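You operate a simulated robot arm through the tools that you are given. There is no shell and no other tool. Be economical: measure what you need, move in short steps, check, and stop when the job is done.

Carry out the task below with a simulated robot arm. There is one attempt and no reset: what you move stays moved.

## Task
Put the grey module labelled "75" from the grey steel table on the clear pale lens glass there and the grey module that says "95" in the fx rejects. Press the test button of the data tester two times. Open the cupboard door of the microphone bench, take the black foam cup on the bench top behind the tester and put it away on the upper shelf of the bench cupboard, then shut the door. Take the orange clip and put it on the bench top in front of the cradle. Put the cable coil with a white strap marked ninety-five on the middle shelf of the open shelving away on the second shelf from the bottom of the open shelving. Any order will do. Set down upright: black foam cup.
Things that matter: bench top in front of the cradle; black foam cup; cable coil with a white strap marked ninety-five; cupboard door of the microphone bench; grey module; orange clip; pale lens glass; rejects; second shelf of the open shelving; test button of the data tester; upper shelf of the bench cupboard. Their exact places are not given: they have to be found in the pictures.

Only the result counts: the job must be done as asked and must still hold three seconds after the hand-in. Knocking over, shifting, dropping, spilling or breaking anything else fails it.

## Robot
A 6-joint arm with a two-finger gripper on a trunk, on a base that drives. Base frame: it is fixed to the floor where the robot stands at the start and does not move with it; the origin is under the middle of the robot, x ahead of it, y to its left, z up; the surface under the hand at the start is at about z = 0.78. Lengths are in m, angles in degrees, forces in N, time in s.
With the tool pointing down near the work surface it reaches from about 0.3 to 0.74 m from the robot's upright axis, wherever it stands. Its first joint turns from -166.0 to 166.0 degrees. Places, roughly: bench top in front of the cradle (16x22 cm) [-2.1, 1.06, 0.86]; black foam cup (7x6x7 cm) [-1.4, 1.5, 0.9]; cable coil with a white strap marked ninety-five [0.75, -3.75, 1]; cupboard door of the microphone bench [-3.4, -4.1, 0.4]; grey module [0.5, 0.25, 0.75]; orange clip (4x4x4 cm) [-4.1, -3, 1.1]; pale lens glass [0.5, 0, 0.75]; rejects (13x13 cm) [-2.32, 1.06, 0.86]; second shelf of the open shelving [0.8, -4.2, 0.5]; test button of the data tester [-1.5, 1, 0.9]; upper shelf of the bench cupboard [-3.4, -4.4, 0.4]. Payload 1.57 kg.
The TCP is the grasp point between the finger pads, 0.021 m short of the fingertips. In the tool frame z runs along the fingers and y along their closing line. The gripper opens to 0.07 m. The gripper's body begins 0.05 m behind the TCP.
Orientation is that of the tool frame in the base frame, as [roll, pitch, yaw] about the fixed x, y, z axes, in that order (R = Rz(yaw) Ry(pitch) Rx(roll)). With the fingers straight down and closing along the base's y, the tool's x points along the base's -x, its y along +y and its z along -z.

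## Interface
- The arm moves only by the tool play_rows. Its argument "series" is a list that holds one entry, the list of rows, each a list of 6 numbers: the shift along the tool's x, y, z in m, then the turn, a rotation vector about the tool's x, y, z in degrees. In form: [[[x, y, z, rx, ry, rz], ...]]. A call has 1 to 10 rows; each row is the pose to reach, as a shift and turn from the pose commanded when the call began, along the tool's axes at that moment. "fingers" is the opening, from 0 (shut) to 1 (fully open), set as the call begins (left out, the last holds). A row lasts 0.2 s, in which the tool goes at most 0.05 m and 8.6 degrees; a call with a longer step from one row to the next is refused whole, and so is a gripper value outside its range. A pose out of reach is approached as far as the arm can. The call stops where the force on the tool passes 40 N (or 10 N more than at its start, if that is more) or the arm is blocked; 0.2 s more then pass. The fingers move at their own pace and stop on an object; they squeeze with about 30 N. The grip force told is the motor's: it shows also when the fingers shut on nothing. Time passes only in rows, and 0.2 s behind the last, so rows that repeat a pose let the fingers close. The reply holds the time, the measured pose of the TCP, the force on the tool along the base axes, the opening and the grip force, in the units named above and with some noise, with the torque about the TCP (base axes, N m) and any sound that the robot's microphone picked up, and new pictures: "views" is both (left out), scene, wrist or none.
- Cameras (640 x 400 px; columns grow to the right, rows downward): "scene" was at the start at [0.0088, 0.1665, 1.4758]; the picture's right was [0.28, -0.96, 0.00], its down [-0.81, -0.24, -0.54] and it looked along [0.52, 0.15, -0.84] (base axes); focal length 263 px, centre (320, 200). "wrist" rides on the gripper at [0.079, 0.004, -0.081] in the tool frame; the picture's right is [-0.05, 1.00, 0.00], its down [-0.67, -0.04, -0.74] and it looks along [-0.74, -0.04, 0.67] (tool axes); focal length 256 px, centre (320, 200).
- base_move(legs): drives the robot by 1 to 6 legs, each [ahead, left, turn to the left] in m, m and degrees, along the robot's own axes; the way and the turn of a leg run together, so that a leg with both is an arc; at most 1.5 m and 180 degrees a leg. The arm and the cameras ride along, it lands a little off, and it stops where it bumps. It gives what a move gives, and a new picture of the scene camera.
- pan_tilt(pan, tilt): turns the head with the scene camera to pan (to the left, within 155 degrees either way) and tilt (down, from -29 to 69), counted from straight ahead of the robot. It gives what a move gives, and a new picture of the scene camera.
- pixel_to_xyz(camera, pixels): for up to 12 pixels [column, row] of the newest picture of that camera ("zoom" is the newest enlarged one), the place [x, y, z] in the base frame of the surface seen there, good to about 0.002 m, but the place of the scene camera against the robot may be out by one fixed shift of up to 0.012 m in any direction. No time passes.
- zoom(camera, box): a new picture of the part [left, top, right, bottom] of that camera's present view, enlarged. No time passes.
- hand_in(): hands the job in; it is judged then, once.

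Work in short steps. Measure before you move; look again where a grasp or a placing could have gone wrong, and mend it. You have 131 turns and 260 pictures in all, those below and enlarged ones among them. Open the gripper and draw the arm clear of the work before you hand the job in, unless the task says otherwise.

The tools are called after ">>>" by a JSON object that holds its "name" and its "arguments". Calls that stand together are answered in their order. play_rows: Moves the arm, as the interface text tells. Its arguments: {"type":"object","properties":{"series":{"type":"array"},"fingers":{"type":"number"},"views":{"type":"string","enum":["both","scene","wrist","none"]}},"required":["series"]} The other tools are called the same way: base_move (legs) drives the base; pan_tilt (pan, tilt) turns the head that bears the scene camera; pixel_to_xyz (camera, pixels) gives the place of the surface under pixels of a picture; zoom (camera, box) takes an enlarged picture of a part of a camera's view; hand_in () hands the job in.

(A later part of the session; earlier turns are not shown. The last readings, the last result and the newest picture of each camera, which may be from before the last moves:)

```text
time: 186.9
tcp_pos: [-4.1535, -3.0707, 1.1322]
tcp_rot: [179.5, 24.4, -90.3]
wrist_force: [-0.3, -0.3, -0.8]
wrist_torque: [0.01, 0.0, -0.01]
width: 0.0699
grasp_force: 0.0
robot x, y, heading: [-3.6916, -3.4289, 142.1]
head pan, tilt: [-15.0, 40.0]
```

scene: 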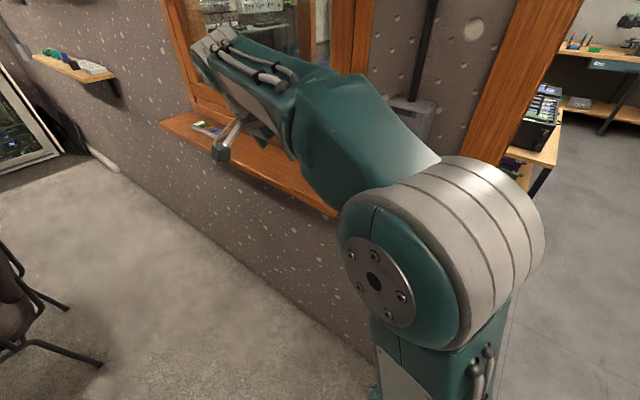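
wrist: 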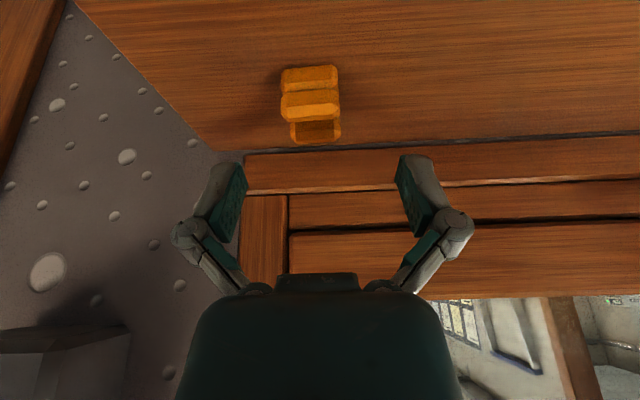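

Aligned. I advance the last 50 mm and close.

>>> {"name": "play_rows", "arguments": {"series": [[[0, 0, 0.02, 0, 0, 0], [0, 0, 0.04, 0, 0, 0], [0, 0, 0.049, 0, 0, 0], [0, 0, 0.049, 0, 0, 0]]], "views": "wrist"}}

>>> {"name": "play_rows", "arguments": {"series": [[[0, 0, 0, 0, 0, 0], [0, 0, 0, 0, 0, 0], [0, 0, 0, 0, 0, 0]]], "fingers": 0, "views": "wrist"}}

```text
time: 187.9
tcp_pos: [-4.1547, -3.0541, 1.0881]
tcp_rot: [179.5, 24.6, -90.2]
wrist_force: [-0.3, 0.0, -0.8]
wrist_torque: [-0.02, 0.01, 0.01]
width: 0.0704
grasp_force: 0.0
robot x, y, heading: [-3.6881, -3.4282, 142.1]
head pan, tilt: [-15.0, 40.0]
```

wrist: 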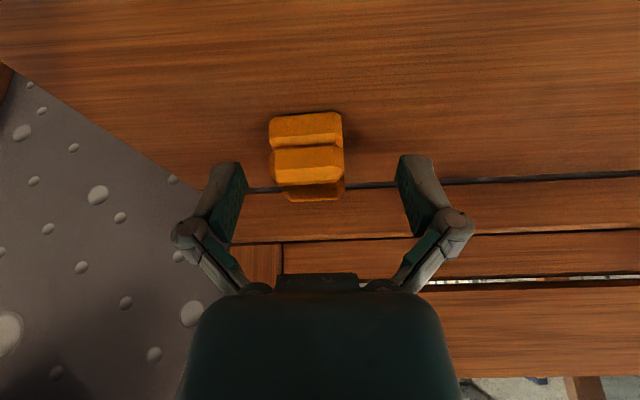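

```text
time: 188.7
tcp_pos: [-4.1538, -3.0528, 1.0898]
tcp_rot: [179.2, 24.7, -90.3]
wrist_force: [0.2, -1.2, 20.8]
wrist_torque: [0.1, -0.03, -0.01]
width: 0.0314
grasp_force: 30.2
robot x, y, heading: [-3.6921, -3.4275, 142.2]
head pan, tilt: [-15.0, 40.0]
```

wrist: 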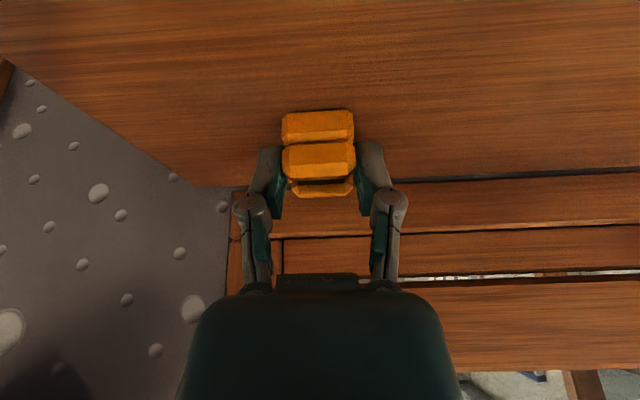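

Clip held (31 mm). I withdraw along the tool axis, then away from the sill.

>>> {"name": "play_rows", "arguments": {"series": [[[0, 0, -0.03, 0, 0, 0], [0, 0, -0.07, 0, 0, 0], [0, 0, -0.11, 0, 0, 0], [0, 0, -0.15, 0, 0, 0], [0.04, 0, -0.17, 0, 0, 0], [0.08, 0, -0.19, 0, 0, 0], [0.12, 0, -0.2, 0, 0, 0], [0.16, -0.01, -0.21, 0, 0, 0], [0.18, -0.05, -0.21, 0, 0, 0]]], "views": "both"}}

```text
time: 190.7
tcp_pos: [-4.1023, -3.3042, 1.2029]
tcp_rot: [179.4, 24.4, -90.3]
wrist_force: [-0.3, 0.0, -0.2]
wrist_torque: [-0.01, 0.03, -0.01]
width: 0.0314
grasp_force: 29.9
robot x, y, heading: [-3.6891, -3.4283, 142.4]
head pan, tilt: [-15.0, 40.0]
```

scene: 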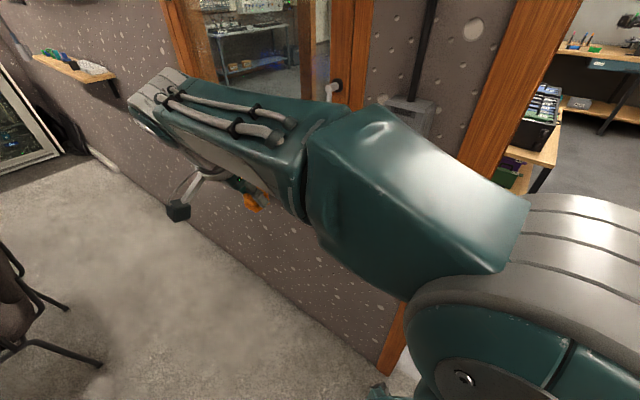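
wrist: 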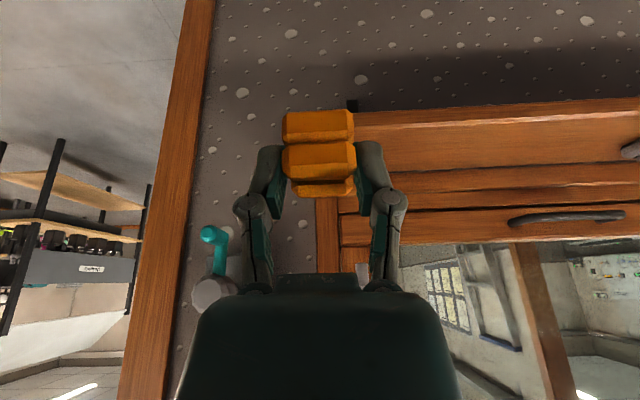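

Now out of the room: turn left to 180°, back up to the doorway line, turn right to face +y.

>>> {"name": "base_move", "arguments": {"legs": [[0, 0, 37.6], [-0.41, 0, 0], [0, 0, -90]]}}

>>> {"name": "pan_tilt", "arguments": {"pan": 10, "tilt": 30}}

```text
time: 198.8
tcp_pos: [-3.4409, -3.0241, 1.2036]
tcp_rot: [179.4, 24.5, -143.1]
wrist_force: [-0.5, -1.1, 0.7]
wrist_torque: [0.0, 0.03, -0.02]
width: 0.031
grasp_force: 30.1
robot x, y, heading: [-3.2887, -3.428, 89.4]
head pan, tilt: [-15.0, 40.0]
```

scene: 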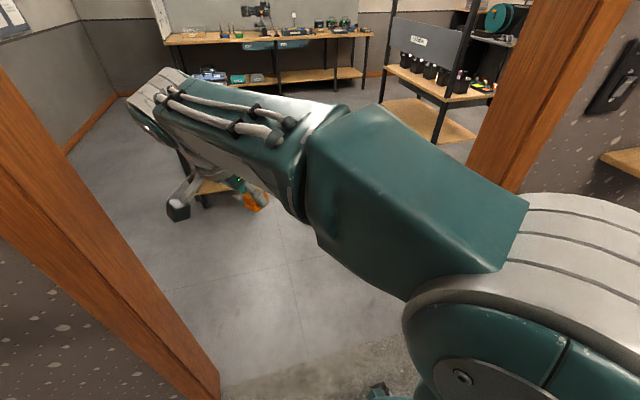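

```text
time: 199.7
tcp_pos: [-3.4396, -3.0221, 1.2037]
tcp_rot: [179.4, 24.4, -143.1]
wrist_force: [0.3, 0.5, 1.0]
wrist_torque: [0.01, 0.0, 0.0]
width: 0.0309
grasp_force: 30.1
robot x, y, heading: [-3.2863, -3.4304, 89.1]
head pan, tilt: [10.0, 30.0]
```

scene: 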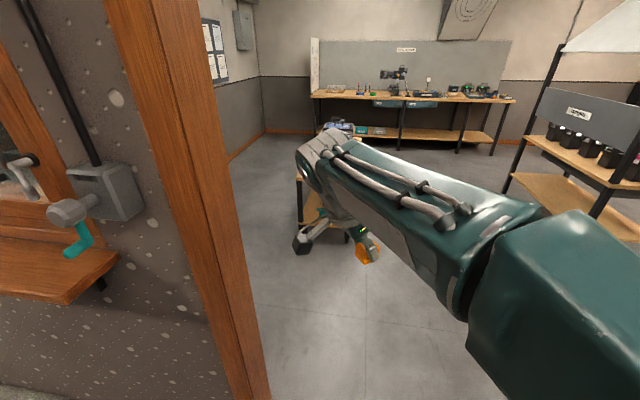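

Through the doorway, then right to x≈-2.65, then north along the lane.

>>> {"name": "base_move", "arguments": {"legs": [[1.3, 0, 0.7], [0, -0.65, 0], [1.45, 0, 0], [0.75, 0, 0]]}}

>>> {"name": "pan_tilt", "arguments": {"pan": -5, "tilt": 40}}

```text
time: 219.9
tcp_pos: [-2.8928, 0.4692, 1.2022]
tcp_rot: [179.4, 24.5, -139.9]
wrist_force: [0.7, -0.3, -0.8]
wrist_torque: [0.02, 0.0, 0.0]
width: 0.0309
grasp_force: 30.1
robot x, y, heading: [-2.7178, 0.0763, 92.6]
head pan, tilt: [10.0, 30.0]
```

scene: 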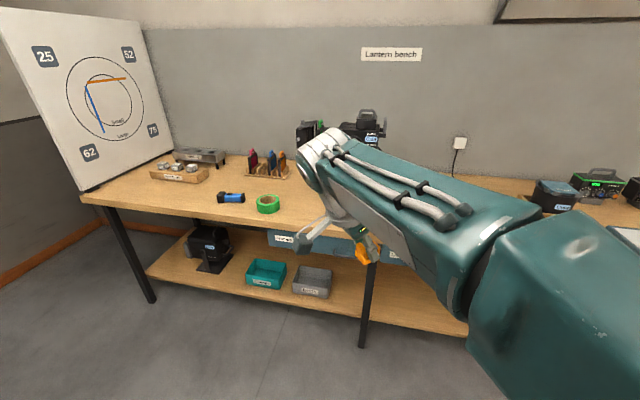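

```text
time: 220.6
tcp_pos: [-2.8926, 0.4698, 1.2035]
tcp_rot: [179.5, 24.3, -140.1]
wrist_force: [-0.5, 0.4, -0.4]
wrist_torque: [0.0, -0.04, 0.0]
width: 0.0311
grasp_force: 29.8
robot x, y, heading: [-2.7208, 0.0725, 92.4]
head pan, tilt: [-5.0, 40.0]
```

scene: 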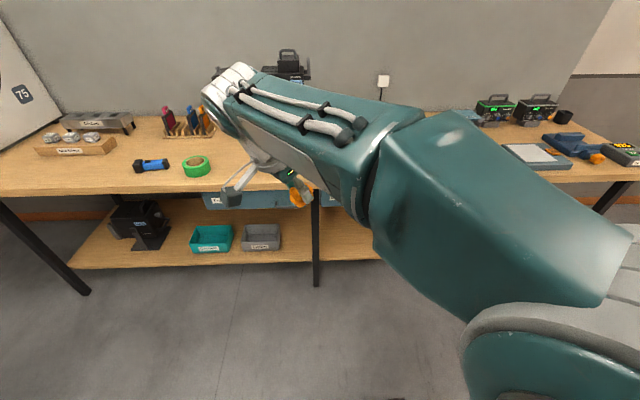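

>>> {"name": "base_move", "arguments": {"legs": [[0, -0.65, -2.5], [0.37, 0, 0]]}}

>>> {"name": "pan_tilt", "arguments": {"pan": -5, "tilt": 50}}

```text
time: 226.2
tcp_pos: [-2.2284, 0.8634, 1.2037]
tcp_rot: [179.3, 24.4, -142.8]
wrist_force: [0.1, 0.6, -0.2]
wrist_torque: [0.05, -0.01, -0.03]
width: 0.031
grasp_force: 29.9
robot x, y, heading: [-2.0726, 0.4599, 89.5]
head pan, tilt: [-5.0, 40.0]
```

scene: 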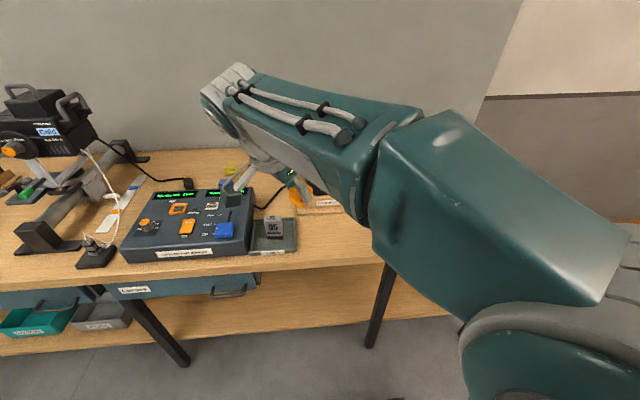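

```text
time: 226.9
tcp_pos: [-2.2281, 0.8634, 1.2037]
tcp_rot: [179.5, 24.4, -142.7]
wrist_force: [0.7, 0.0, 0.2]
wrist_torque: [0.02, 0.01, 0.01]
width: 0.0313
grasp_force: 29.6
robot x, y, heading: [-2.0769, 0.4569, 89.6]
head pan, tilt: [-5.0, 50.0]
```

scene: 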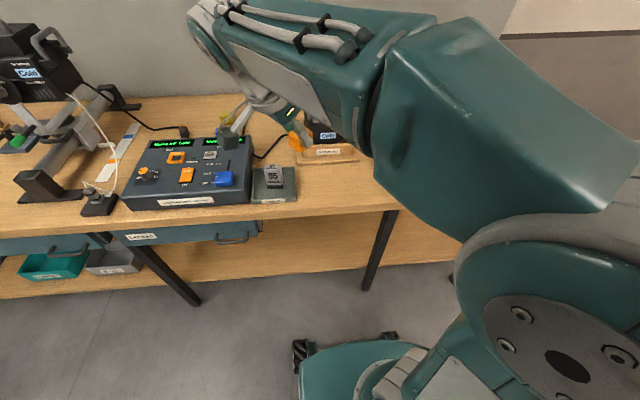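

Rejects module still stands. I carry the clip to above the bench top in front of the cradle, turning the lean to face the robot.

>>> {"name": "play_rows", "arguments": {"series": [[[-0.02, 0.0055, 0.028, -3.1, 0, -6.9], [-0.04, 0.011, 0.057, -6.2, 0, -13.7], [-0.06, 0.0165, 0.085, -9.3, 0, -20.6], [-0.08, 0.022, 0.114, -12.5, 0, -27.4], [-0.1, 0.0275, 0.142, -15.6, 0, -34.3], [-0.119, 0.033, 0.171, -18.7, 0, -41.1], [-0.139, 0.0382, 0.199, -21.8, 0, -48], [-0.139, 0.0382, 0.199, -21.8, 0, -48]]], "views": "both"}}

```text
time: 228.7
tcp_pos: [-2.0865, 1.0226, 1.081]
tcp_rot: [179.6, 24.9, -89.8]
wrist_force: [-0.4, 0.0, 0.2]
wrist_torque: [-0.01, -0.01, 0.04]
width: 0.0312
grasp_force: 29.7
robot x, y, heading: [-2.0766, 0.461, 90.0]
head pan, tilt: [-5.0, 50.0]
```

scene: 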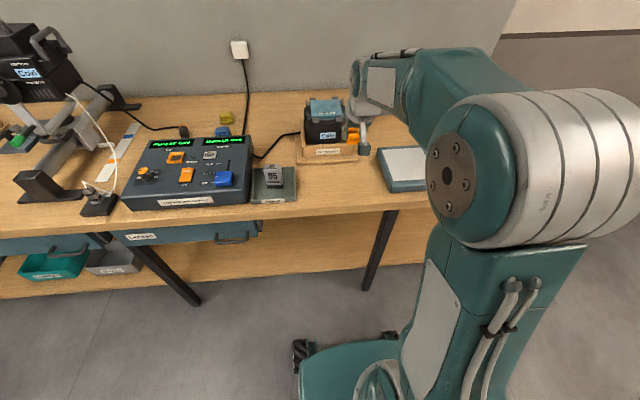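
wrist: 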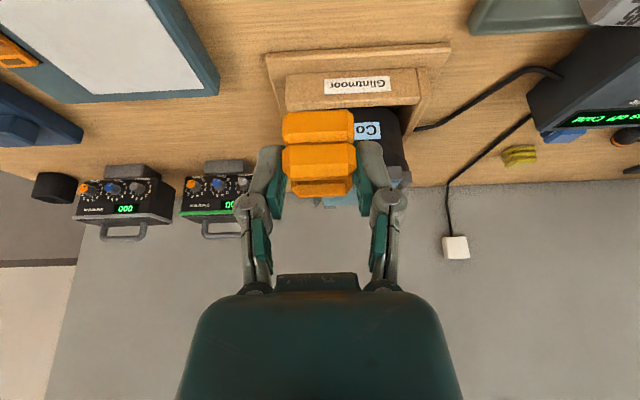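

I measure the cradle's front edge, light box and tray edges to pick the spot.

>>> {"name": "pixel_to_xyz", "arguments": {"camera": "wrist", "pixels": [[270, 58], [357, 46], [448, 42], [215, 85], [165, 8], [472, 30], [350, 20], [290, 20]]}}

>>> {"name": "pixel_to_xyz", "arguments": {"camera": "scene", "pixels": [[298, 165], [358, 158], [378, 155], [392, 190], [297, 200], [340, 180], [340, 210]]}}

```text
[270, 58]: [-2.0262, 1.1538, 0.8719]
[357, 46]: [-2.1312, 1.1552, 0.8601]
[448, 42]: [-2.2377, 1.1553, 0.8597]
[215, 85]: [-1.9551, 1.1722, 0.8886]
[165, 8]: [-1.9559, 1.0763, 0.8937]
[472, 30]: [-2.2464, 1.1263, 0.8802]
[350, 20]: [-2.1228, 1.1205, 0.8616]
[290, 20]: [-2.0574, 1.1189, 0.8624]
```

```text
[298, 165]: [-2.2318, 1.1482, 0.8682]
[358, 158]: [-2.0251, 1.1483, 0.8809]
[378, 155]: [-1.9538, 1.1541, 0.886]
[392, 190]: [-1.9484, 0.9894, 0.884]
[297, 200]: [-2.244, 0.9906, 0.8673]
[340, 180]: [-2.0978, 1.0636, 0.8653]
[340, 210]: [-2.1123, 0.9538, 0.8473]
```

Spot (-2.097,1.055) is free. I lower to about 7 mm above it.

>>> {"name": "play_rows", "arguments": {"series": [[[0.01, 0.0105, 0.04, 0, 0, 0], [0.02, 0.0105, 0.08, 0, 0, 0], [0.032, 0.0105, 0.12, 0, 0, 0], [0.042, 0.0105, 0.157, 0, 0, 0], [0.0468, 0.0105, 0.1778, 0, 0, 0], [0.0468, 0.0105, 0.1778, 0, 0, 0]]], "views": "wrist"}}

>>> {"name": "play_rows", "arguments": {"series": [[[0.0009, 0, 0.0018, 0, 0, 0], [0.0018, 0, 0.0036, 0, 0, 0], [0.0027, 0, 0.0054, 0, 0, 0], [0.0036, 0, 0.0073, 0, 0, 0]]], "views": "none"}}

```text
time: 230.1
tcp_pos: [-2.0983, 1.054, 0.8988]
tcp_rot: [179.7, 24.7, -89.9]
wrist_force: [-0.8, 0.4, -1.1]
wrist_torque: [0.03, 0.0, -0.01]
width: 0.0311
grasp_force: 29.8
robot x, y, heading: [-2.0757, 0.4606, 89.7]
head pan, tilt: [-5.0, 50.0]
```

wrist: 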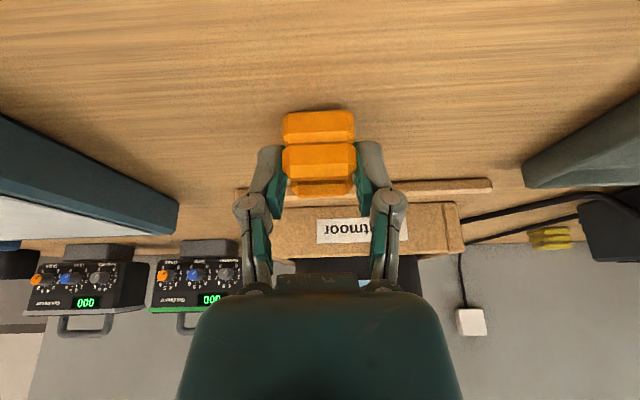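

```text
time: 231.1
tcp_pos: [-2.0976, 1.0532, 0.8912]
tcp_rot: [179.6, 25.1, -89.9]
wrist_force: [0.3, -6.1, 17.7]
wrist_torque: [-0.15, -0.09, 0.0]
width: 0.0314
grasp_force: 29.5
robot x, y, heading: [-2.0738, 0.4574, 89.7]
head pan, tilt: [-5.0, 50.0]
```

Contact. I ease off a touch, open and withdraw.

>>> {"name": "play_rows", "arguments": {"series": [[[-0.0005, 0, -0.001, 0, 0, 0], [-0.0005, 0, -0.001, 0, 0, 0], [-0.0005, 0, -0.001, 0, 0, 0], [0, 0, -0.04, 0, 0, 0], [0, 0, -0.08, 0, 0, 0], [0, 0, -0.12, 0, 0, 0], [0, 0, -0.16, 0, 0, 0], [0, 0, -0.18, 0, 0, 0]]], "fingers": 1, "views": "wrist"}}

```text
time: 232.9
tcp_pos: [-2.0955, 0.9773, 1.0553]
tcp_rot: [179.7, 24.9, -89.9]
wrist_force: [1.0, 0.2, 0.8]
wrist_torque: [-0.01, -0.01, -0.03]
width: 0.0701
grasp_force: 0.1
robot x, y, heading: [-2.0714, 0.461, 89.6]
head pan, tilt: [-5.0, 50.0]
```

wrist: 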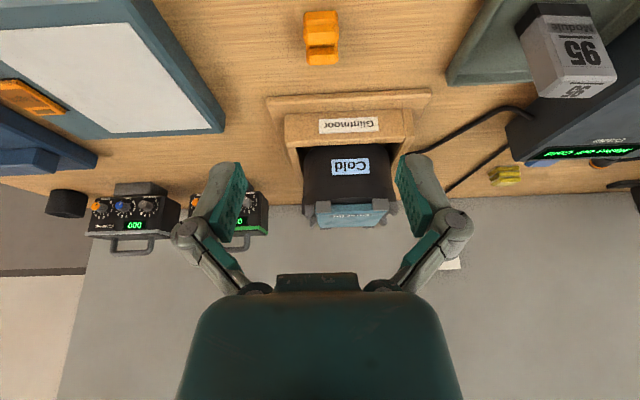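

Clip is down in front of the cradle. I retract and drive round to the bench's right end for the cup.

>>> {"name": "play_rows", "arguments": {"series": [[[0.03, 0, -0.032, 0, 0, 0], [0.06, 0, -0.064, 0, 0, 0], [0.088, 0, -0.095, 0, 0, 0]]], "views": "none"}}

>>> {"name": "base_move", "arguments": {"legs": [[-0.25, 0, 0], [0, -1.3, 0], [0, 0, 90.3], [0, -1.0, 0]]}}

```text
time: 233.7
tcp_pos: [-2.0948, 0.856, 1.1038]
tcp_rot: [179.8, 24.8, -89.8]
wrist_force: [-0.6, -0.5, 0.5]
wrist_torque: [0.0, 0.0, 0.01]
width: 0.0699
grasp_force: 0.0
robot x, y, heading: [-2.0717, 0.4623, 89.7]
head pan, tilt: [-5.0, 50.0]
```

```text
time: 250.3
tcp_pos: [-1.1859, 1.1927, 1.1055]
tcp_rot: [179.7, 24.8, 1.6]
wrist_force: [-0.5, -0.4, 0.1]
wrist_torque: [0.04, 0.0, -0.04]
width: 0.0697
grasp_force: 0.0
robot x, y, heading: [-0.787, 1.2268, -178.7]
head pan, tilt: [-5.0, 50.0]
```

scene: 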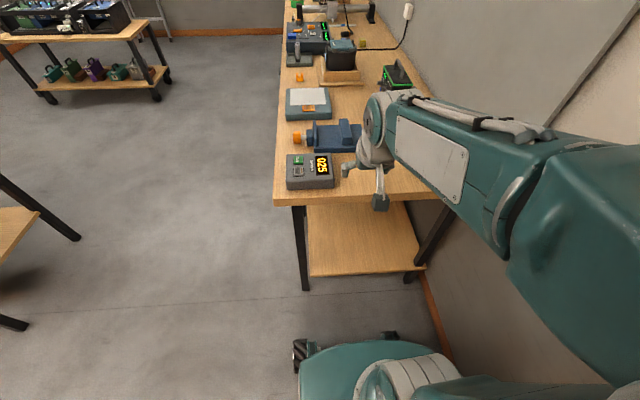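

I bring the hand in front of the cup with a 40° forward tilt and look.

>>> {"name": "play_rows", "arguments": {"series": [[[-0.009, -0.041, 0.016, 0.1, -2.2, 0.2], [-0.018, -0.083, 0.032, 0.2, -4.3, 0.4], [-0.028, -0.124, 0.048, 0.3, -6.5, 0.6], [-0.037, -0.166, 0.065, 0.4, -8.7, 0.8], [-0.046, -0.207, 0.081, 0.5, -10.9, 1], [-0.055, -0.249, 0.097, 0.6, -13, 1.2], [-0.0647, -0.29, 0.113, 0.7, -15.2, 1.4], [-0.0647, -0.29, 0.113, 0.7, -15.2, 1.4]]], "fingers": 1, "views": "wrist"}}

```text
time: 252.1
tcp_pos: [-1.3034, 1.4806, 1.0258]
tcp_rot: [179.2, 40.0, -0.3]
wrist_force: [-0.3, 0.1, -0.6]
wrist_torque: [0.02, -0.01, 0.02]
width: 0.07
grasp_force: 0.1
robot x, y, heading: [-0.7869, 1.2276, -178.8]
head pan, tilt: [-5.0, 50.0]
```

wrist: 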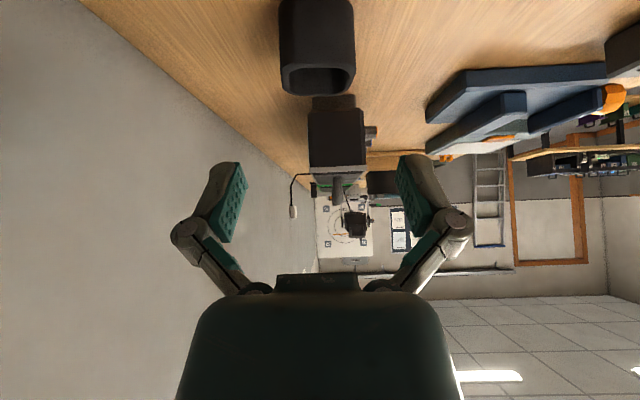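

>>> {"name": "zoom", "arguments": {"camera": "wrist", "box": [260, 0, 380, 110]}}

>>> {"name": "pixel_to_xyz", "arguments": {"camera": "wrist", "pixels": [[282, 30], [352, 30], [283, 60], [354, 60], [285, 78], [352, 78], [318, 40], [318, 65], [318, 95], [281, 45], [354, 45], [280, 15]]}}

```text
3.64 times, centred on (320, 55) of wrist
```

zoom: 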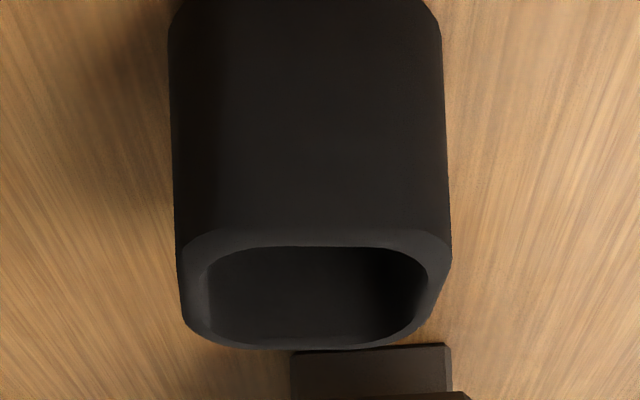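

```text
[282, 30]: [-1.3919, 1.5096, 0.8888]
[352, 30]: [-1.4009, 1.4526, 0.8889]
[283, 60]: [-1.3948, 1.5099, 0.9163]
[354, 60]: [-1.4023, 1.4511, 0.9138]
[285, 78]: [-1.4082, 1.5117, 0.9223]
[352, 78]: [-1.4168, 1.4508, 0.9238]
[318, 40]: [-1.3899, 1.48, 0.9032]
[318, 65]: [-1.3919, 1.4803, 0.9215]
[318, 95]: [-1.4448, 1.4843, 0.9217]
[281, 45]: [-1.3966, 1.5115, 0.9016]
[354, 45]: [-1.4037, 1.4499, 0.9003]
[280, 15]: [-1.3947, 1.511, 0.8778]
```

Cup is 62 mm wide in y (1.450–1.512), centred on the hand. I advance most of the way and check the side clearance.

>>> {"name": "play_rows", "arguments": {"series": [[[0, 0, 0.04, 0, 0, 0], [-0.001, 0, 0.08, 0, 0, 0], [-0.002, 0, 0.11, 0, 0, 0], [-0.002, 0, 0.125, 0, 0, 0], [-0.002, 0, 0.125, 0, 0, 0]]], "views": "wrist"}}

```text
time: 253.3
tcp_pos: [-1.3816, 1.4801, 0.9312]
tcp_rot: [179.3, 40.0, -0.4]
wrist_force: [-0.7, 0.1, 0.2]
wrist_torque: [-0.03, 0.01, 0.0]
width: 0.0699
grasp_force: 0.1
robot x, y, heading: [-0.7859, 1.2245, -178.6]
head pan, tilt: [-5.0, 50.0]
```

wrist: 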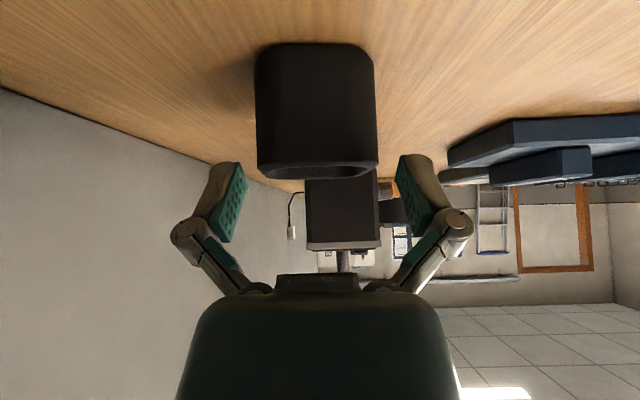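

Clearances look even. I advance the final 44 mm and close.

>>> {"name": "play_rows", "arguments": {"series": [[[0, -0.001, 0.015, 0, 0, 0], [0, -0.001, 0.03, 0, 0, 0], [0, -0.001, 0.044, 0, 0, 0], [0, -0.001, 0.044, 0, 0, 0]]], "views": "none"}}

>>> {"name": "play_rows", "arguments": {"series": [[[0, 0, 0, 0, 0, 0], [0, 0, 0, 0, 0, 0], [0, 0, 0, 0, 0, 0]]], "fingers": 0, "views": "wrist"}}

```text
time: 254.3
tcp_pos: [-1.4091, 1.4815, 0.8979]
tcp_rot: [179.3, 40.0, -0.3]
wrist_force: [-1.3, 0.2, 0.0]
wrist_torque: [0.02, 0.01, 0.0]
width: 0.0699
grasp_force: 0.1
robot x, y, heading: [-0.7864, 1.2221, -179.0]
head pan, tilt: [-5.0, 50.0]
```

```text
time: 255.1
tcp_pos: [-1.4088, 1.4814, 0.8983]
tcp_rot: [179.5, 40.1, -0.3]
wrist_force: [1.5, 0.8, 8.0]
wrist_torque: [-0.01, 0.05, -0.11]
width: 0.0665
grasp_force: 29.8
robot x, y, heading: [-0.7885, 1.2258, -178.9]
head pan, tilt: [-5.0, 50.0]
```

wrist: 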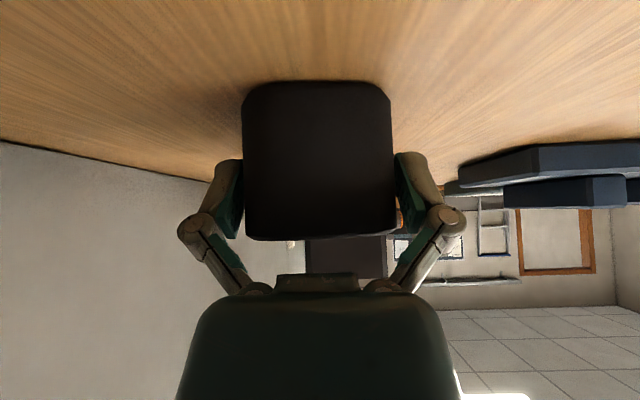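

Held (66 mm). I lift 15 cm and swing it to the front of the robot.

>>> {"name": "play_rows", "arguments": {"series": [[[-0.02, 0, -0.023, 0, 0, 0], [-0.045, 0, -0.053, 0, 0, 0], [-0.07, 0, -0.085, 0, 0, 0], [-0.096, 0, -0.115, 0, 0, 0], [-0.09, 0.045, -0.12, 0, 0, 0], [-0.08, 0.09, -0.13, 0, 0, 0], [-0.07, 0.135, -0.14, 0, 0, 0], [-0.06, 0.18, -0.15, 0, 0, 0], [-0.06, 0.22, -0.15, 0, 0, 0]]], "views": "wrist"}}

```text
time: 257.1
tcp_pos: [-1.3573, 1.2627, 1.0522]
tcp_rot: [179.4, 39.9, -0.2]
wrist_force: [0.5, -0.2, -1.3]
wrist_torque: [-0.02, -0.03, 0.02]
width: 0.0659
grasp_force: 29.7
robot x, y, heading: [-0.7851, 1.2232, -179.0]
head pan, tilt: [-5.0, 50.0]
```

wrist: 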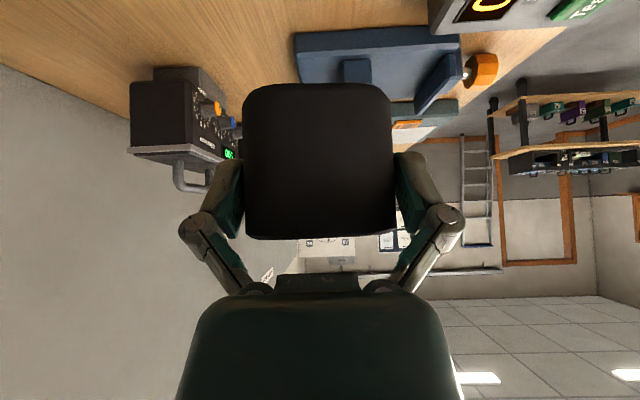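

Now the drive back to the cupboard: west along the lane, then south.

>>> {"name": "base_move", "arguments": {"legs": [[-0.15, 0, 0], [0, 1.0, -1], [1.4, 0, 0], [0.6, 0, 0], [0, 0, 90]]}}

```text
time: 276.6
tcp_pos: [-2.6886, -0.2794, 1.0532]
tcp_rot: [179.4, 39.9, 87.2]
wrist_force: [1.1, 0.1, 0.3]
wrist_torque: [0.01, 0.04, -0.02]
width: 0.0647
grasp_force: 29.6
robot x, y, heading: [-2.6203, 0.2905, -91.5]
head pan, tilt: [-5.0, 50.0]
```

scene: 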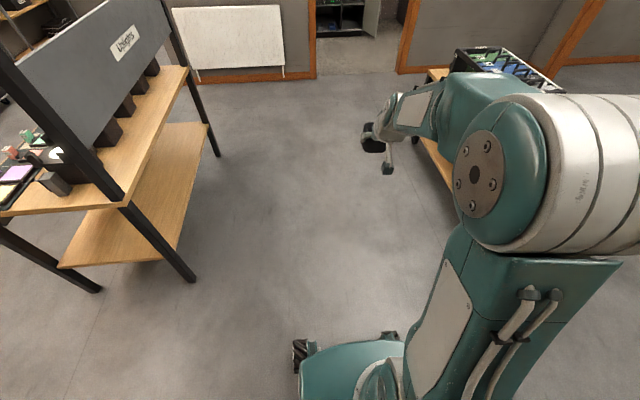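

>>> {"name": "pixel_to_xyz", "arguments": {"camera": "scene", "pixels": [[430, 71], [440, 70], [432, 76]]}}

>>> {"name": "base_move", "arguments": {"legs": [[1.4, 0, 0], [0.62, 0, 0], [0, -0.43, 1.5], [0.45, 0, 0], [0, -0.17, 0], [0.75, 0, 0]]}}

```text
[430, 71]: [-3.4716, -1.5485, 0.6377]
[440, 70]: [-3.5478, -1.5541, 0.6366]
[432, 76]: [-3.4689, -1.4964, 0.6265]
```

```text
time: 295.9
tcp_pos: [-3.2989, -3.4963, 1.0544]
tcp_rot: [179.4, 40.0, 89.3]
wrist_force: [-0.4, 0.8, 0.6]
wrist_torque: [0.0, 0.01, -0.05]
width: 0.0646
grasp_force: 30.1
robot x, y, heading: [-3.2571, -2.927, -89.3]
head pan, tilt: [-5.0, 50.0]
```

scene: 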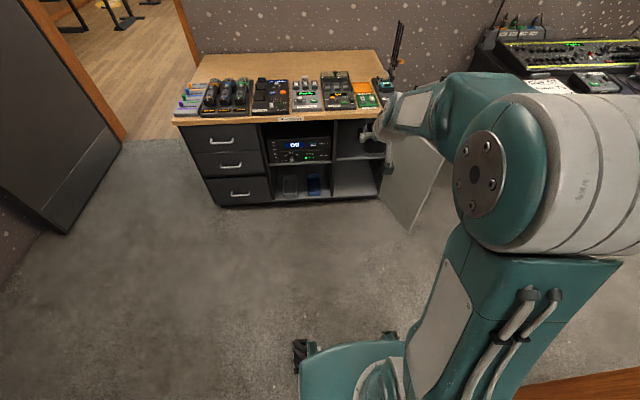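

Trolley hasn't moved. I line up the base with the cupboard opening and stop short to lower the arm there.

>>> {"name": "base_move", "arguments": {"legs": [[0, -0.09, -0.7], [0.26, 0, 0]]}}

>>> {"name": "play_rows", "arguments": {"series": [[[0.032, 0, 0.038, 0, 0, 0], [0.064, 0, 0.077, 0, 0, 0], [0.096, 0, 0.115, 0, 0, 0], [0.128, 0, 0.153, 0, 0, 0], [0.16, 0, 0.192, 0, 0, 0], [0.192, 0, 0.23, 0, 0, 0], [0.225, 0, 0.268, 0, 0, 0], [0.257, 0, 0.306, 0, 0, 0], [0.289, 0, 0.345, 0, 0, 0]]], "views": "none"}}

```text
time: 298.5
tcp_pos: [-3.3838, -3.7595, 1.0534]
tcp_rot: [179.7, 39.9, 89.2]
wrist_force: [0.1, -0.2, 0.0]
wrist_torque: [0.0, 0.04, -0.08]
width: 0.0644
grasp_force: 29.9
robot x, y, heading: [-3.3407, -3.1897, -89.8]
head pan, tilt: [-5.0, 50.0]
```

scene: 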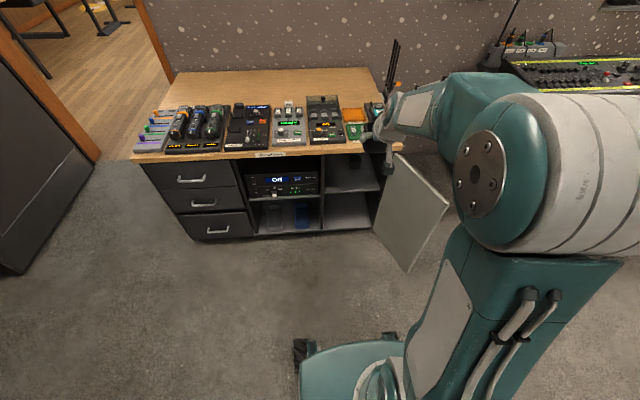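

```text
refused: row 2 steps farther than a row can; nothing moved
```

>>> {"name": "play_rows", "arguments": {"series": [[[0.031, 0, 0.037, 0, 0, 0], [0.062, 0, 0.074, 0, 0, 0], [0.093, 0, 0.111, 0, 0, 0], [0.124, 0, 0.148, 0, 0, 0], [0.155, 0, 0.185, 0, 0, 0], [0.186, 0, 0.222, 0, 0, 0], [0.217, 0, 0.259, 0, 0, 0], [0.248, 0, 0.296, 0, 0, 0], [0.279, 0, 0.333, 0, 0, 0], [0.31, 0, 0.37, 0, 0, 0]]], "views": "none"}}

```text
time: 300.7
tcp_pos: [-3.4087, -3.7688, 0.573]
tcp_rot: [176.4, 39.7, 88.0]
wrist_force: [0.3, 0.6, 0.0]
wrist_torque: [-0.02, 0.01, 0.01]
width: 0.064
grasp_force: 30.0
out of reach, approached as far as the arm can: row 6, 7, 8, 9, 10
robot x, y, heading: [-3.3407, -3.1886, -89.8]
head pan, tilt: [-5.0, 50.0]
```

>>> {"name": "play_rows", "arguments": {"series": [[[0.008, -0.012, 0.022, 1.3, 0, -0.6], [0.016, -0.024, 0.044, 2.6, 0, -1.2], [0.024, -0.024, 0.066, 2.6, 0, -1.2], [0.032, -0.024, 0.087, 2.6, 0, -1.2], [0.032, -0.024, 0.087, 2.6, 0, -1.2]]], "views": "wrist"}}

```text
time: 301.9
tcp_pos: [-3.4379, -3.8184, 0.4815]
tcp_rot: [179.5, 39.6, 88.3]
wrist_force: [0.3, -0.6, -0.2]
wrist_torque: [-0.01, 0.0, 0.03]
width: 0.0644
grasp_force: 29.6
out of reach, approached as far as the arm can: row 1, 2, 3, 4, 5
robot x, y, heading: [-3.3374, -3.1905, -89.7]
head pan, tilt: [-5.0, 50.0]
```

wrist: 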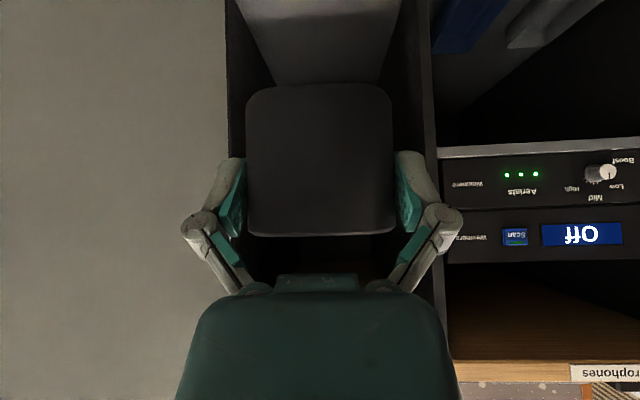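

Orientation good, 3 cm above shelf level. I shift the base 5 cm left and drive in 0.37 m to insert the cup.

>>> {"name": "base_move", "arguments": {"legs": [[0, 0.05, 0.5], [0.25, 0, 0]]}}

>>> {"name": "play_rows", "arguments": {"series": [[[0, 0, 0, 0, 0, 0]]], "views": "wrist"}}

```text
time: 304.2
tcp_pos: [-3.3807, -4.0669, 0.4819]
tcp_rot: [179.2, 39.4, 88.8]
wrist_force: [0.1, 0.2, 0.7]
wrist_torque: [0.0, -0.02, 0.02]
width: 0.0642
grasp_force: 30.0
robot x, y, heading: [-3.2858, -3.4364, -89.1]
head pan, tilt: [-5.0, 50.0]
```

scene: 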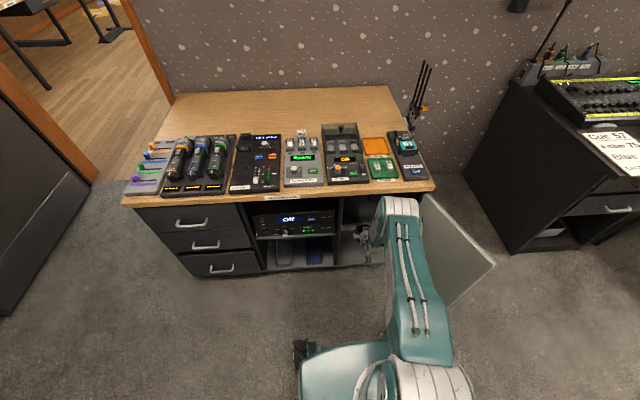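

```text
time: 304.6
tcp_pos: [-3.3773, -4.0668, 0.4843]
tcp_rot: [179.6, 39.5, 89.0]
wrist_force: [0.4, 0.3, -0.6]
wrist_torque: [0.02, 0.0, -0.02]
width: 0.0643
grasp_force: 30.1
robot x, y, heading: [-3.2885, -3.439, -89.1]
head pan, tilt: [-5.0, 50.0]
```

wrist: 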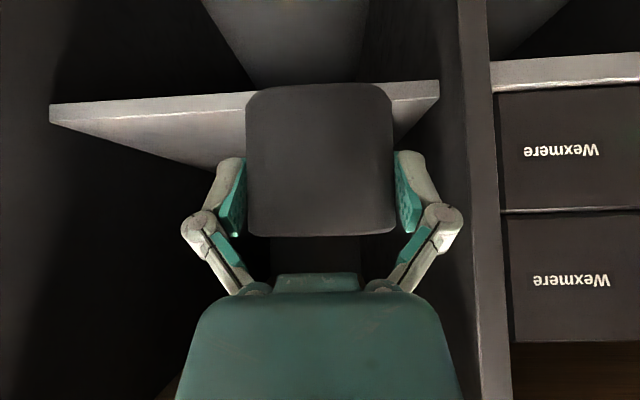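

Good view of the shelf edge. I shift 12 mm away from the divider and drive the remaining 0.125 m.

>>> {"name": "play_rows", "arguments": {"series": [[[0, -0.014, 0, 0, 0, 0], [0, -0.014, 0, 0, 0, 0]]], "views": "none"}}

>>> {"name": "base_move", "arguments": {"legs": [[0.125, 0, 0]]}}

>>> {"name": "play_rows", "arguments": {"series": [[[0.006, 0, 0.008, 0, 0, 0], [0.012, 0, 0.015, 0, 0, 0], [0.0155, 0, 0.0185, 0, 0, 0]]], "views": "wrist"}}

```text
time: 305.2
tcp_pos: [-3.393, -4.066, 0.483]
tcp_rot: [179.4, 39.5, 88.9]
wrist_force: [0.5, 0.9, 0.6]
wrist_torque: [-0.01, 0.0, 0.01]
width: 0.0646
grasp_force: 29.7
robot x, y, heading: [-3.2879, -3.4363, -89.5]
head pan, tilt: [-5.0, 50.0]
```

```text
time: 306.5
tcp_pos: [-3.3919, -4.1903, 0.4831]
tcp_rot: [179.4, 39.5, 88.9]
wrist_force: [-0.4, 0.4, -0.1]
wrist_torque: [0.0, 0.01, -0.01]
width: 0.0643
grasp_force: 29.7
robot x, y, heading: [-3.2859, -3.5599, -89.4]
head pan, tilt: [-5.0, 50.0]
```

scene: 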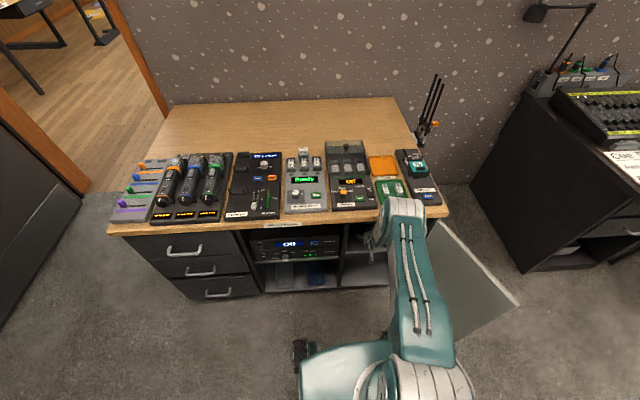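

```text
time: 307.3
tcp_pos: [-3.3919, -4.1908, 0.4579]
tcp_rot: [179.4, 39.5, 88.9]
wrist_force: [-0.5, -0.1, -0.6]
wrist_torque: [-0.01, 0.02, 0.01]
width: 0.0642
grasp_force: 29.7
robot x, y, heading: [-3.2868, -3.5623, -89.0]
head pan, tilt: [-5.0, 50.0]
```

wrist: 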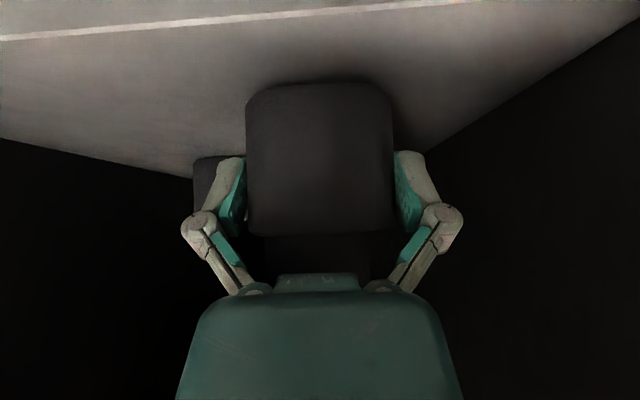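

Cup is over the shelf. I lower by 2 mm steps until contact.

>>> {"name": "play_rows", "arguments": {"series": [[[0.0013, 0, 0.0015, 0, 0, 0], [0.0026, 0, 0.0031, 0, 0, 0], [0.0038, 0, 0.0046, 0, 0, 0], [0.0051, 0, 0.0062, 0, 0, 0]]], "views": "none"}}

>>> {"name": "play_rows", "arguments": {"series": [[[0.0007, 0, 0.0008, 0, 0, 0], [0.0013, 0, 0.0015, 0, 0, 0], [0.0019, 0, 0.0023, 0, 0, 0], [0.0026, 0, 0.0031, 0, 0, 0]]], "views": "none"}}

```text
time: 308.3
tcp_pos: [-3.3919, -4.1908, 0.4543]
tcp_rot: [179.5, 39.8, 88.9]
wrist_force: [2.8, 6.6, 27.0]
wrist_torque: [-0.21, 0.02, 0.04]
width: 0.0649
grasp_force: 29.9
robot x, y, heading: [-3.2845, -3.5632, -89.0]
head pan, tilt: [-5.0, 50.0]
```

```text
time: 309.3
tcp_pos: [-3.3915, -4.1911, 0.4505]
tcp_rot: [179.5, 39.7, 89.0]
wrist_force: [0.1, -2.0, 32.6]
wrist_torque: [-0.13, 0.07, 0.01]
width: 0.0648
grasp_force: 29.8
robot x, y, heading: [-3.2871, -3.5589, -89.1]
head pan, tilt: [-5.0, 50.0]
```

Contact. I ease up 3 mm worth of preload, open fully, and look.

>>> {"name": "play_rows", "arguments": {"series": [[[-0.0015, 0, -0.0018, 0, 0, 0], [-0.0015, 0, -0.0018, 0, 0, 0]]], "views": "none"}}

>>> {"name": "play_rows", "arguments": {"series": [[[0, 0, 0, 0, 0, 0], [0, 0, 0, 0, 0, 0], [0, 0, 0, 0, 0, 0]]], "fingers": 1, "views": "wrist"}}

```text
time: 309.9
tcp_pos: [-3.3914, -4.1891, 0.4487]
tcp_rot: [179.6, 39.4, 88.8]
wrist_force: [-1.0, -5.9, 17.8]
wrist_torque: [-0.34, 0.17, -0.01]
width: 0.0642
grasp_force: 30.0
robot x, y, heading: [-3.2859, -3.5633, -89.0]
head pan, tilt: [-5.0, 50.0]
```

```text
time: 310.7
tcp_pos: [-3.3908, -4.1896, 0.4482]
tcp_rot: [179.5, 39.5, 88.9]
wrist_force: [-0.2, 0.2, 0.0]
wrist_torque: [0.0, 0.0, 0.01]
width: 0.0701
grasp_force: 0.1
robot x, y, heading: [-3.2843, -3.561, -88.9]
head pan, tilt: [-5.0, 50.0]
```

wrist: 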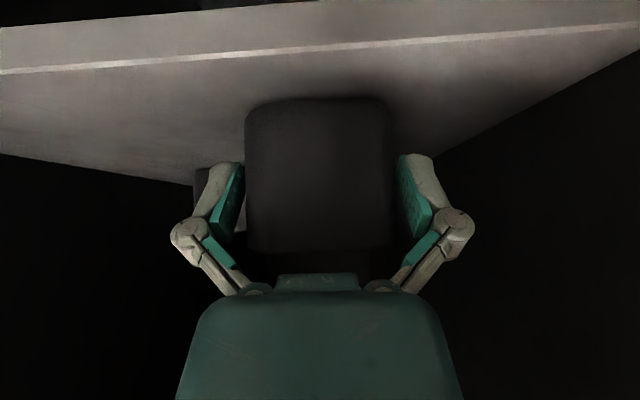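

Cup stands free. I centre 1.5 mm and withdraw along the tool axis, then back the base out.

>>> {"name": "play_rows", "arguments": {"series": [[[0, -0.0015, 0, 0, 0, 0], [0, -0.0015, -0.02, 0, 0, 0], [0, -0.0015, -0.045, 0, 0, 0], [0, -0.0015, -0.07, 0, 0, 0], [0, -0.0015, -0.085, 0, 0, 0]]], "views": "wrist"}}

>>> {"name": "base_move", "arguments": {"legs": [[-0.22, 0, 0]]}}

```text
time: 311.9
tcp_pos: [-3.4003, -4.152, 0.5089]
tcp_rot: [178.2, 39.3, 88.3]
wrist_force: [0.8, -0.5, 0.7]
wrist_torque: [0.01, 0.0, -0.01]
width: 0.07
grasp_force: 0.1
out of reach, approached as far as the arm can: row 4, 5
robot x, y, heading: [-3.2845, -3.5651, -89.2]
head pan, tilt: [-5.0, 50.0]
```

wrist: 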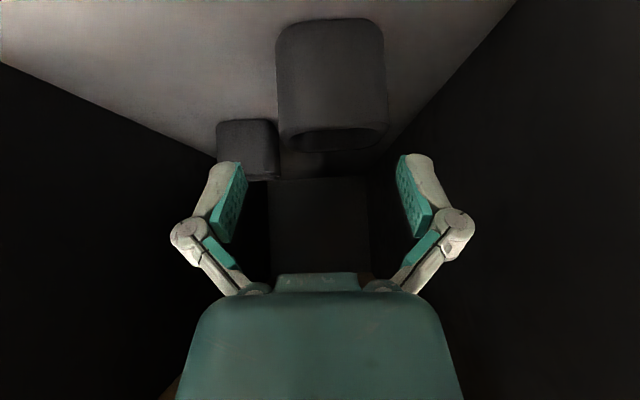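

```text
time: 313.6
tcp_pos: [-3.4046, -3.9305, 0.5087]
tcp_rot: [178.2, 39.3, 88.2]
wrist_force: [0.8, -0.6, 0.2]
wrist_torque: [0.03, 0.05, -0.02]
width: 0.0697
grasp_force: 0.1
robot x, y, heading: [-3.2934, -3.3385, -89.2]
head pan, tilt: [-5.0, 50.0]
```

scene: 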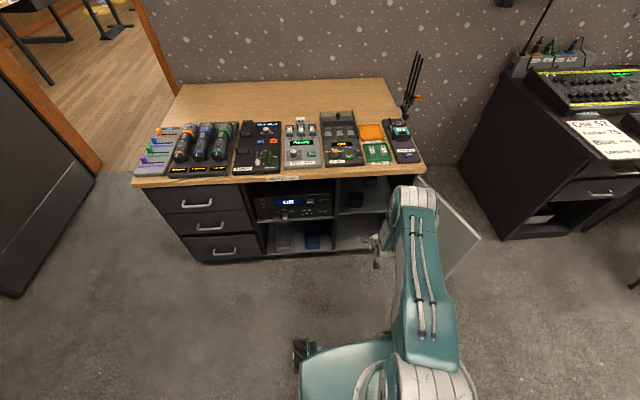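

Cup upright on the upper shelf. Next I close the door: I measure where the open door stands.

>>> {"name": "pixel_to_xyz", "arguments": {"camera": "scene", "pixels": [[422, 184], [440, 200], [460, 220], [476, 237], [448, 272], [450, 230], [470, 245]]}}

>>> {"name": "play_rows", "arguments": {"series": [[[-0.032, 0, -0.037, 0.5, 0, 0], [-0.064, 0, -0.074, 1, 0, -0.5], [-0.096, 0, -0.111, 1, 0, -1], [-0.128, 0, -0.148, 1, 0, -1], [-0.16, 0, -0.185, 1, 0, -1], [-0.19, 0, -0.222, 1, 3, -1], [-0.215, 0, -0.255, 1, 7, -1], [-0.225, 0, -0.275, 1, 10, -1]]], "fingers": 0, "views": "none"}}

```text
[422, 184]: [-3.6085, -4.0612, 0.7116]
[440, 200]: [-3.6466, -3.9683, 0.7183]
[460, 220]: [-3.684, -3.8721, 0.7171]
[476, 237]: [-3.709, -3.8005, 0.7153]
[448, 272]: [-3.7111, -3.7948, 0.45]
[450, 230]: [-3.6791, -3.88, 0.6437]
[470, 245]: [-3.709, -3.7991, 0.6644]
```

```text
time: 315.4
tcp_pos: [-3.4048, -3.9396, 0.8706]
tcp_rot: [170.7, 32.0, 76.7]
wrist_force: [-0.2, 3.1, -1.8]
wrist_torque: [-0.13, -0.05, 0.03]
width: 0.0
grasp_force: 29.2
robot x, y, heading: [-3.2861, -3.341, -89.3]
head pan, tilt: [-5.0, 50.0]
```

Door stands at ≈111° (tip (-3.709,-3.80)). I shift the base 0.26 m right so the hand can get behind its outer face.

>>> {"name": "base_move", "arguments": {"legs": [[0, -0.26, 0]]}}

```text
time: 317.2
tcp_pos: [-3.66, -3.9318, 0.865]
tcp_rot: [-179.6, 29.3, 89.7]
wrist_force: [0.9, 0.5, 0.5]
wrist_torque: [0.0, 0.07, -0.05]
width: 0.0
grasp_force: 28.9
robot x, y, heading: [-3.5417, -3.3404, -89.3]
head pan, tilt: [-5.0, 50.0]
```

scene: 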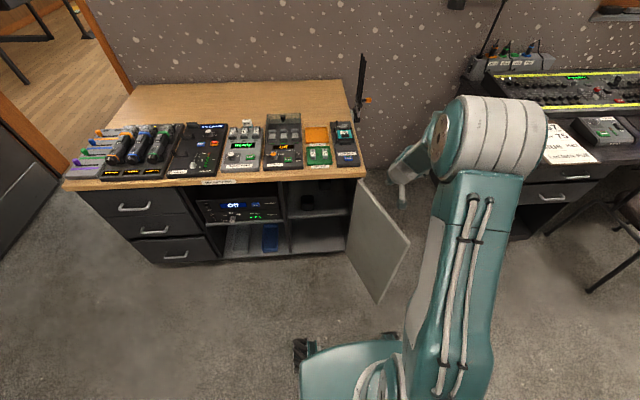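

Orientation is good (29° tilt). I move over to the outer side of the door and lower the closed fingers to z≈0.69.

>>> {"name": "play_rows", "arguments": {"series": [[[0.009, -0.045, -0.005, 0, 0, 0], [0.018, -0.09, -0.01, 0, 0, 0], [0.028, -0.13, -0.015, 0, 0, 0], [0.0366, -0.152, -0.0206, 0, 0, 0], [0.059, -0.152, 0.019, 0, 0, 0], [0.08, -0.152, 0.058, 0, 0, 0], [0.1, -0.152, 0.095, 0, 0, 0], [0.12, -0.152, 0.129, 0, 0, 0], [0.12, -0.152, 0.129, 0, 0, 0]]], "views": "both"}}

```text
time: 319.2
tcp_pos: [-3.8186, -3.8904, 0.6948]
tcp_rot: [179.9, 29.3, 89.5]
wrist_force: [-0.1, -0.3, 0.1]
wrist_torque: [-0.02, -0.01, 0.0]
width: 0.0
grasp_force: 28.4
robot x, y, heading: [-3.5364, -3.3435, -89.1]
head pan, tilt: [-5.0, 50.0]
```

scene: 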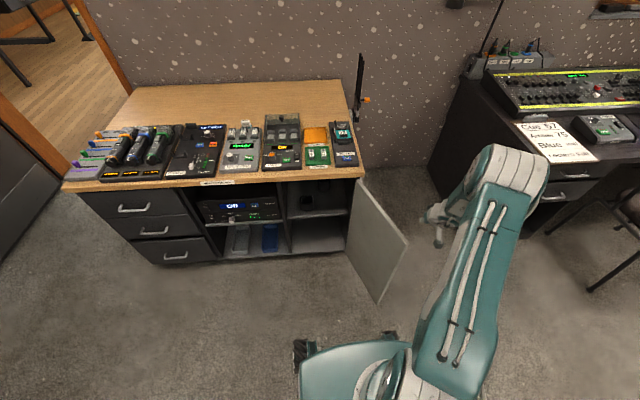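
wrist: 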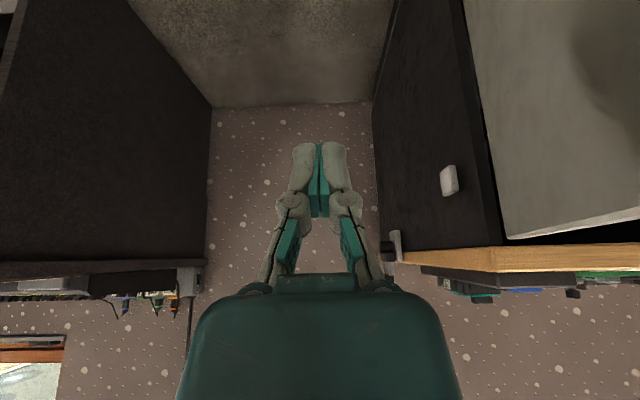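

I push the door back towards closed along its arc, fingers slightly higher (z 0.71).

>>> {"name": "play_rows", "arguments": {"series": [[[0.0014, 0.044, -0.018, 0, 0, 0], [0.0101, 0.088, -0.0229, 0, 0, 0], [0.0197, 0.13, -0.0283, 0, 0, 0], [0.0258, 0.162, -0.0317, 0, 0, 0], [0.0302, 0.194, -0.0342, 0, 0, 0], [0.0293, 0.226, -0.0337, 0, 0, 0], [0.0258, 0.259, -0.0317, 0, 0, 0], [0.018, 0.29, -0.0273, 0, 0, 0], [0.0075, 0.321, -0.0214, 0, 0, 0], [-0.0082, 0.349, -0.0126, 0, 0, 0]]], "views": "both"}}

```text
time: 321.4
tcp_pos: [-3.5583, -3.8778, 0.7001]
tcp_rot: [176.9, 26.4, 92.7]
wrist_force: [-0.3, -0.5, 0.2]
wrist_torque: [0.0, -0.02, 0.03]
width: 0.0001
grasp_force: 28.4
out of reach, approached as far as the arm can: row 6, 7, 8, 9, 10
robot x, y, heading: [-3.5455, -3.3426, -89.3]
head pan, tilt: [-5.0, 50.0]
```

scene: 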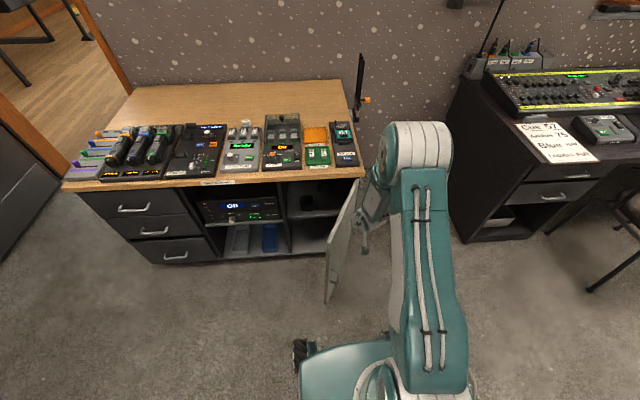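
wrist: 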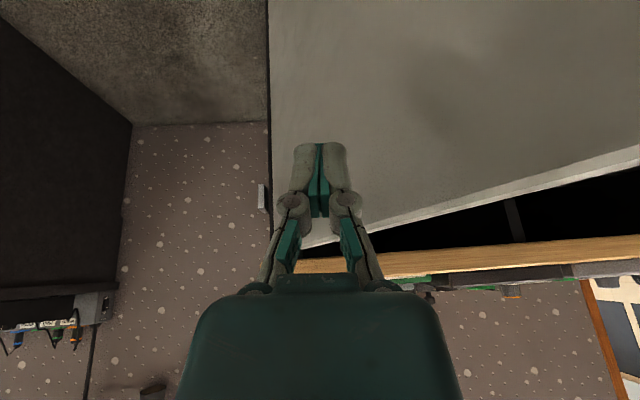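

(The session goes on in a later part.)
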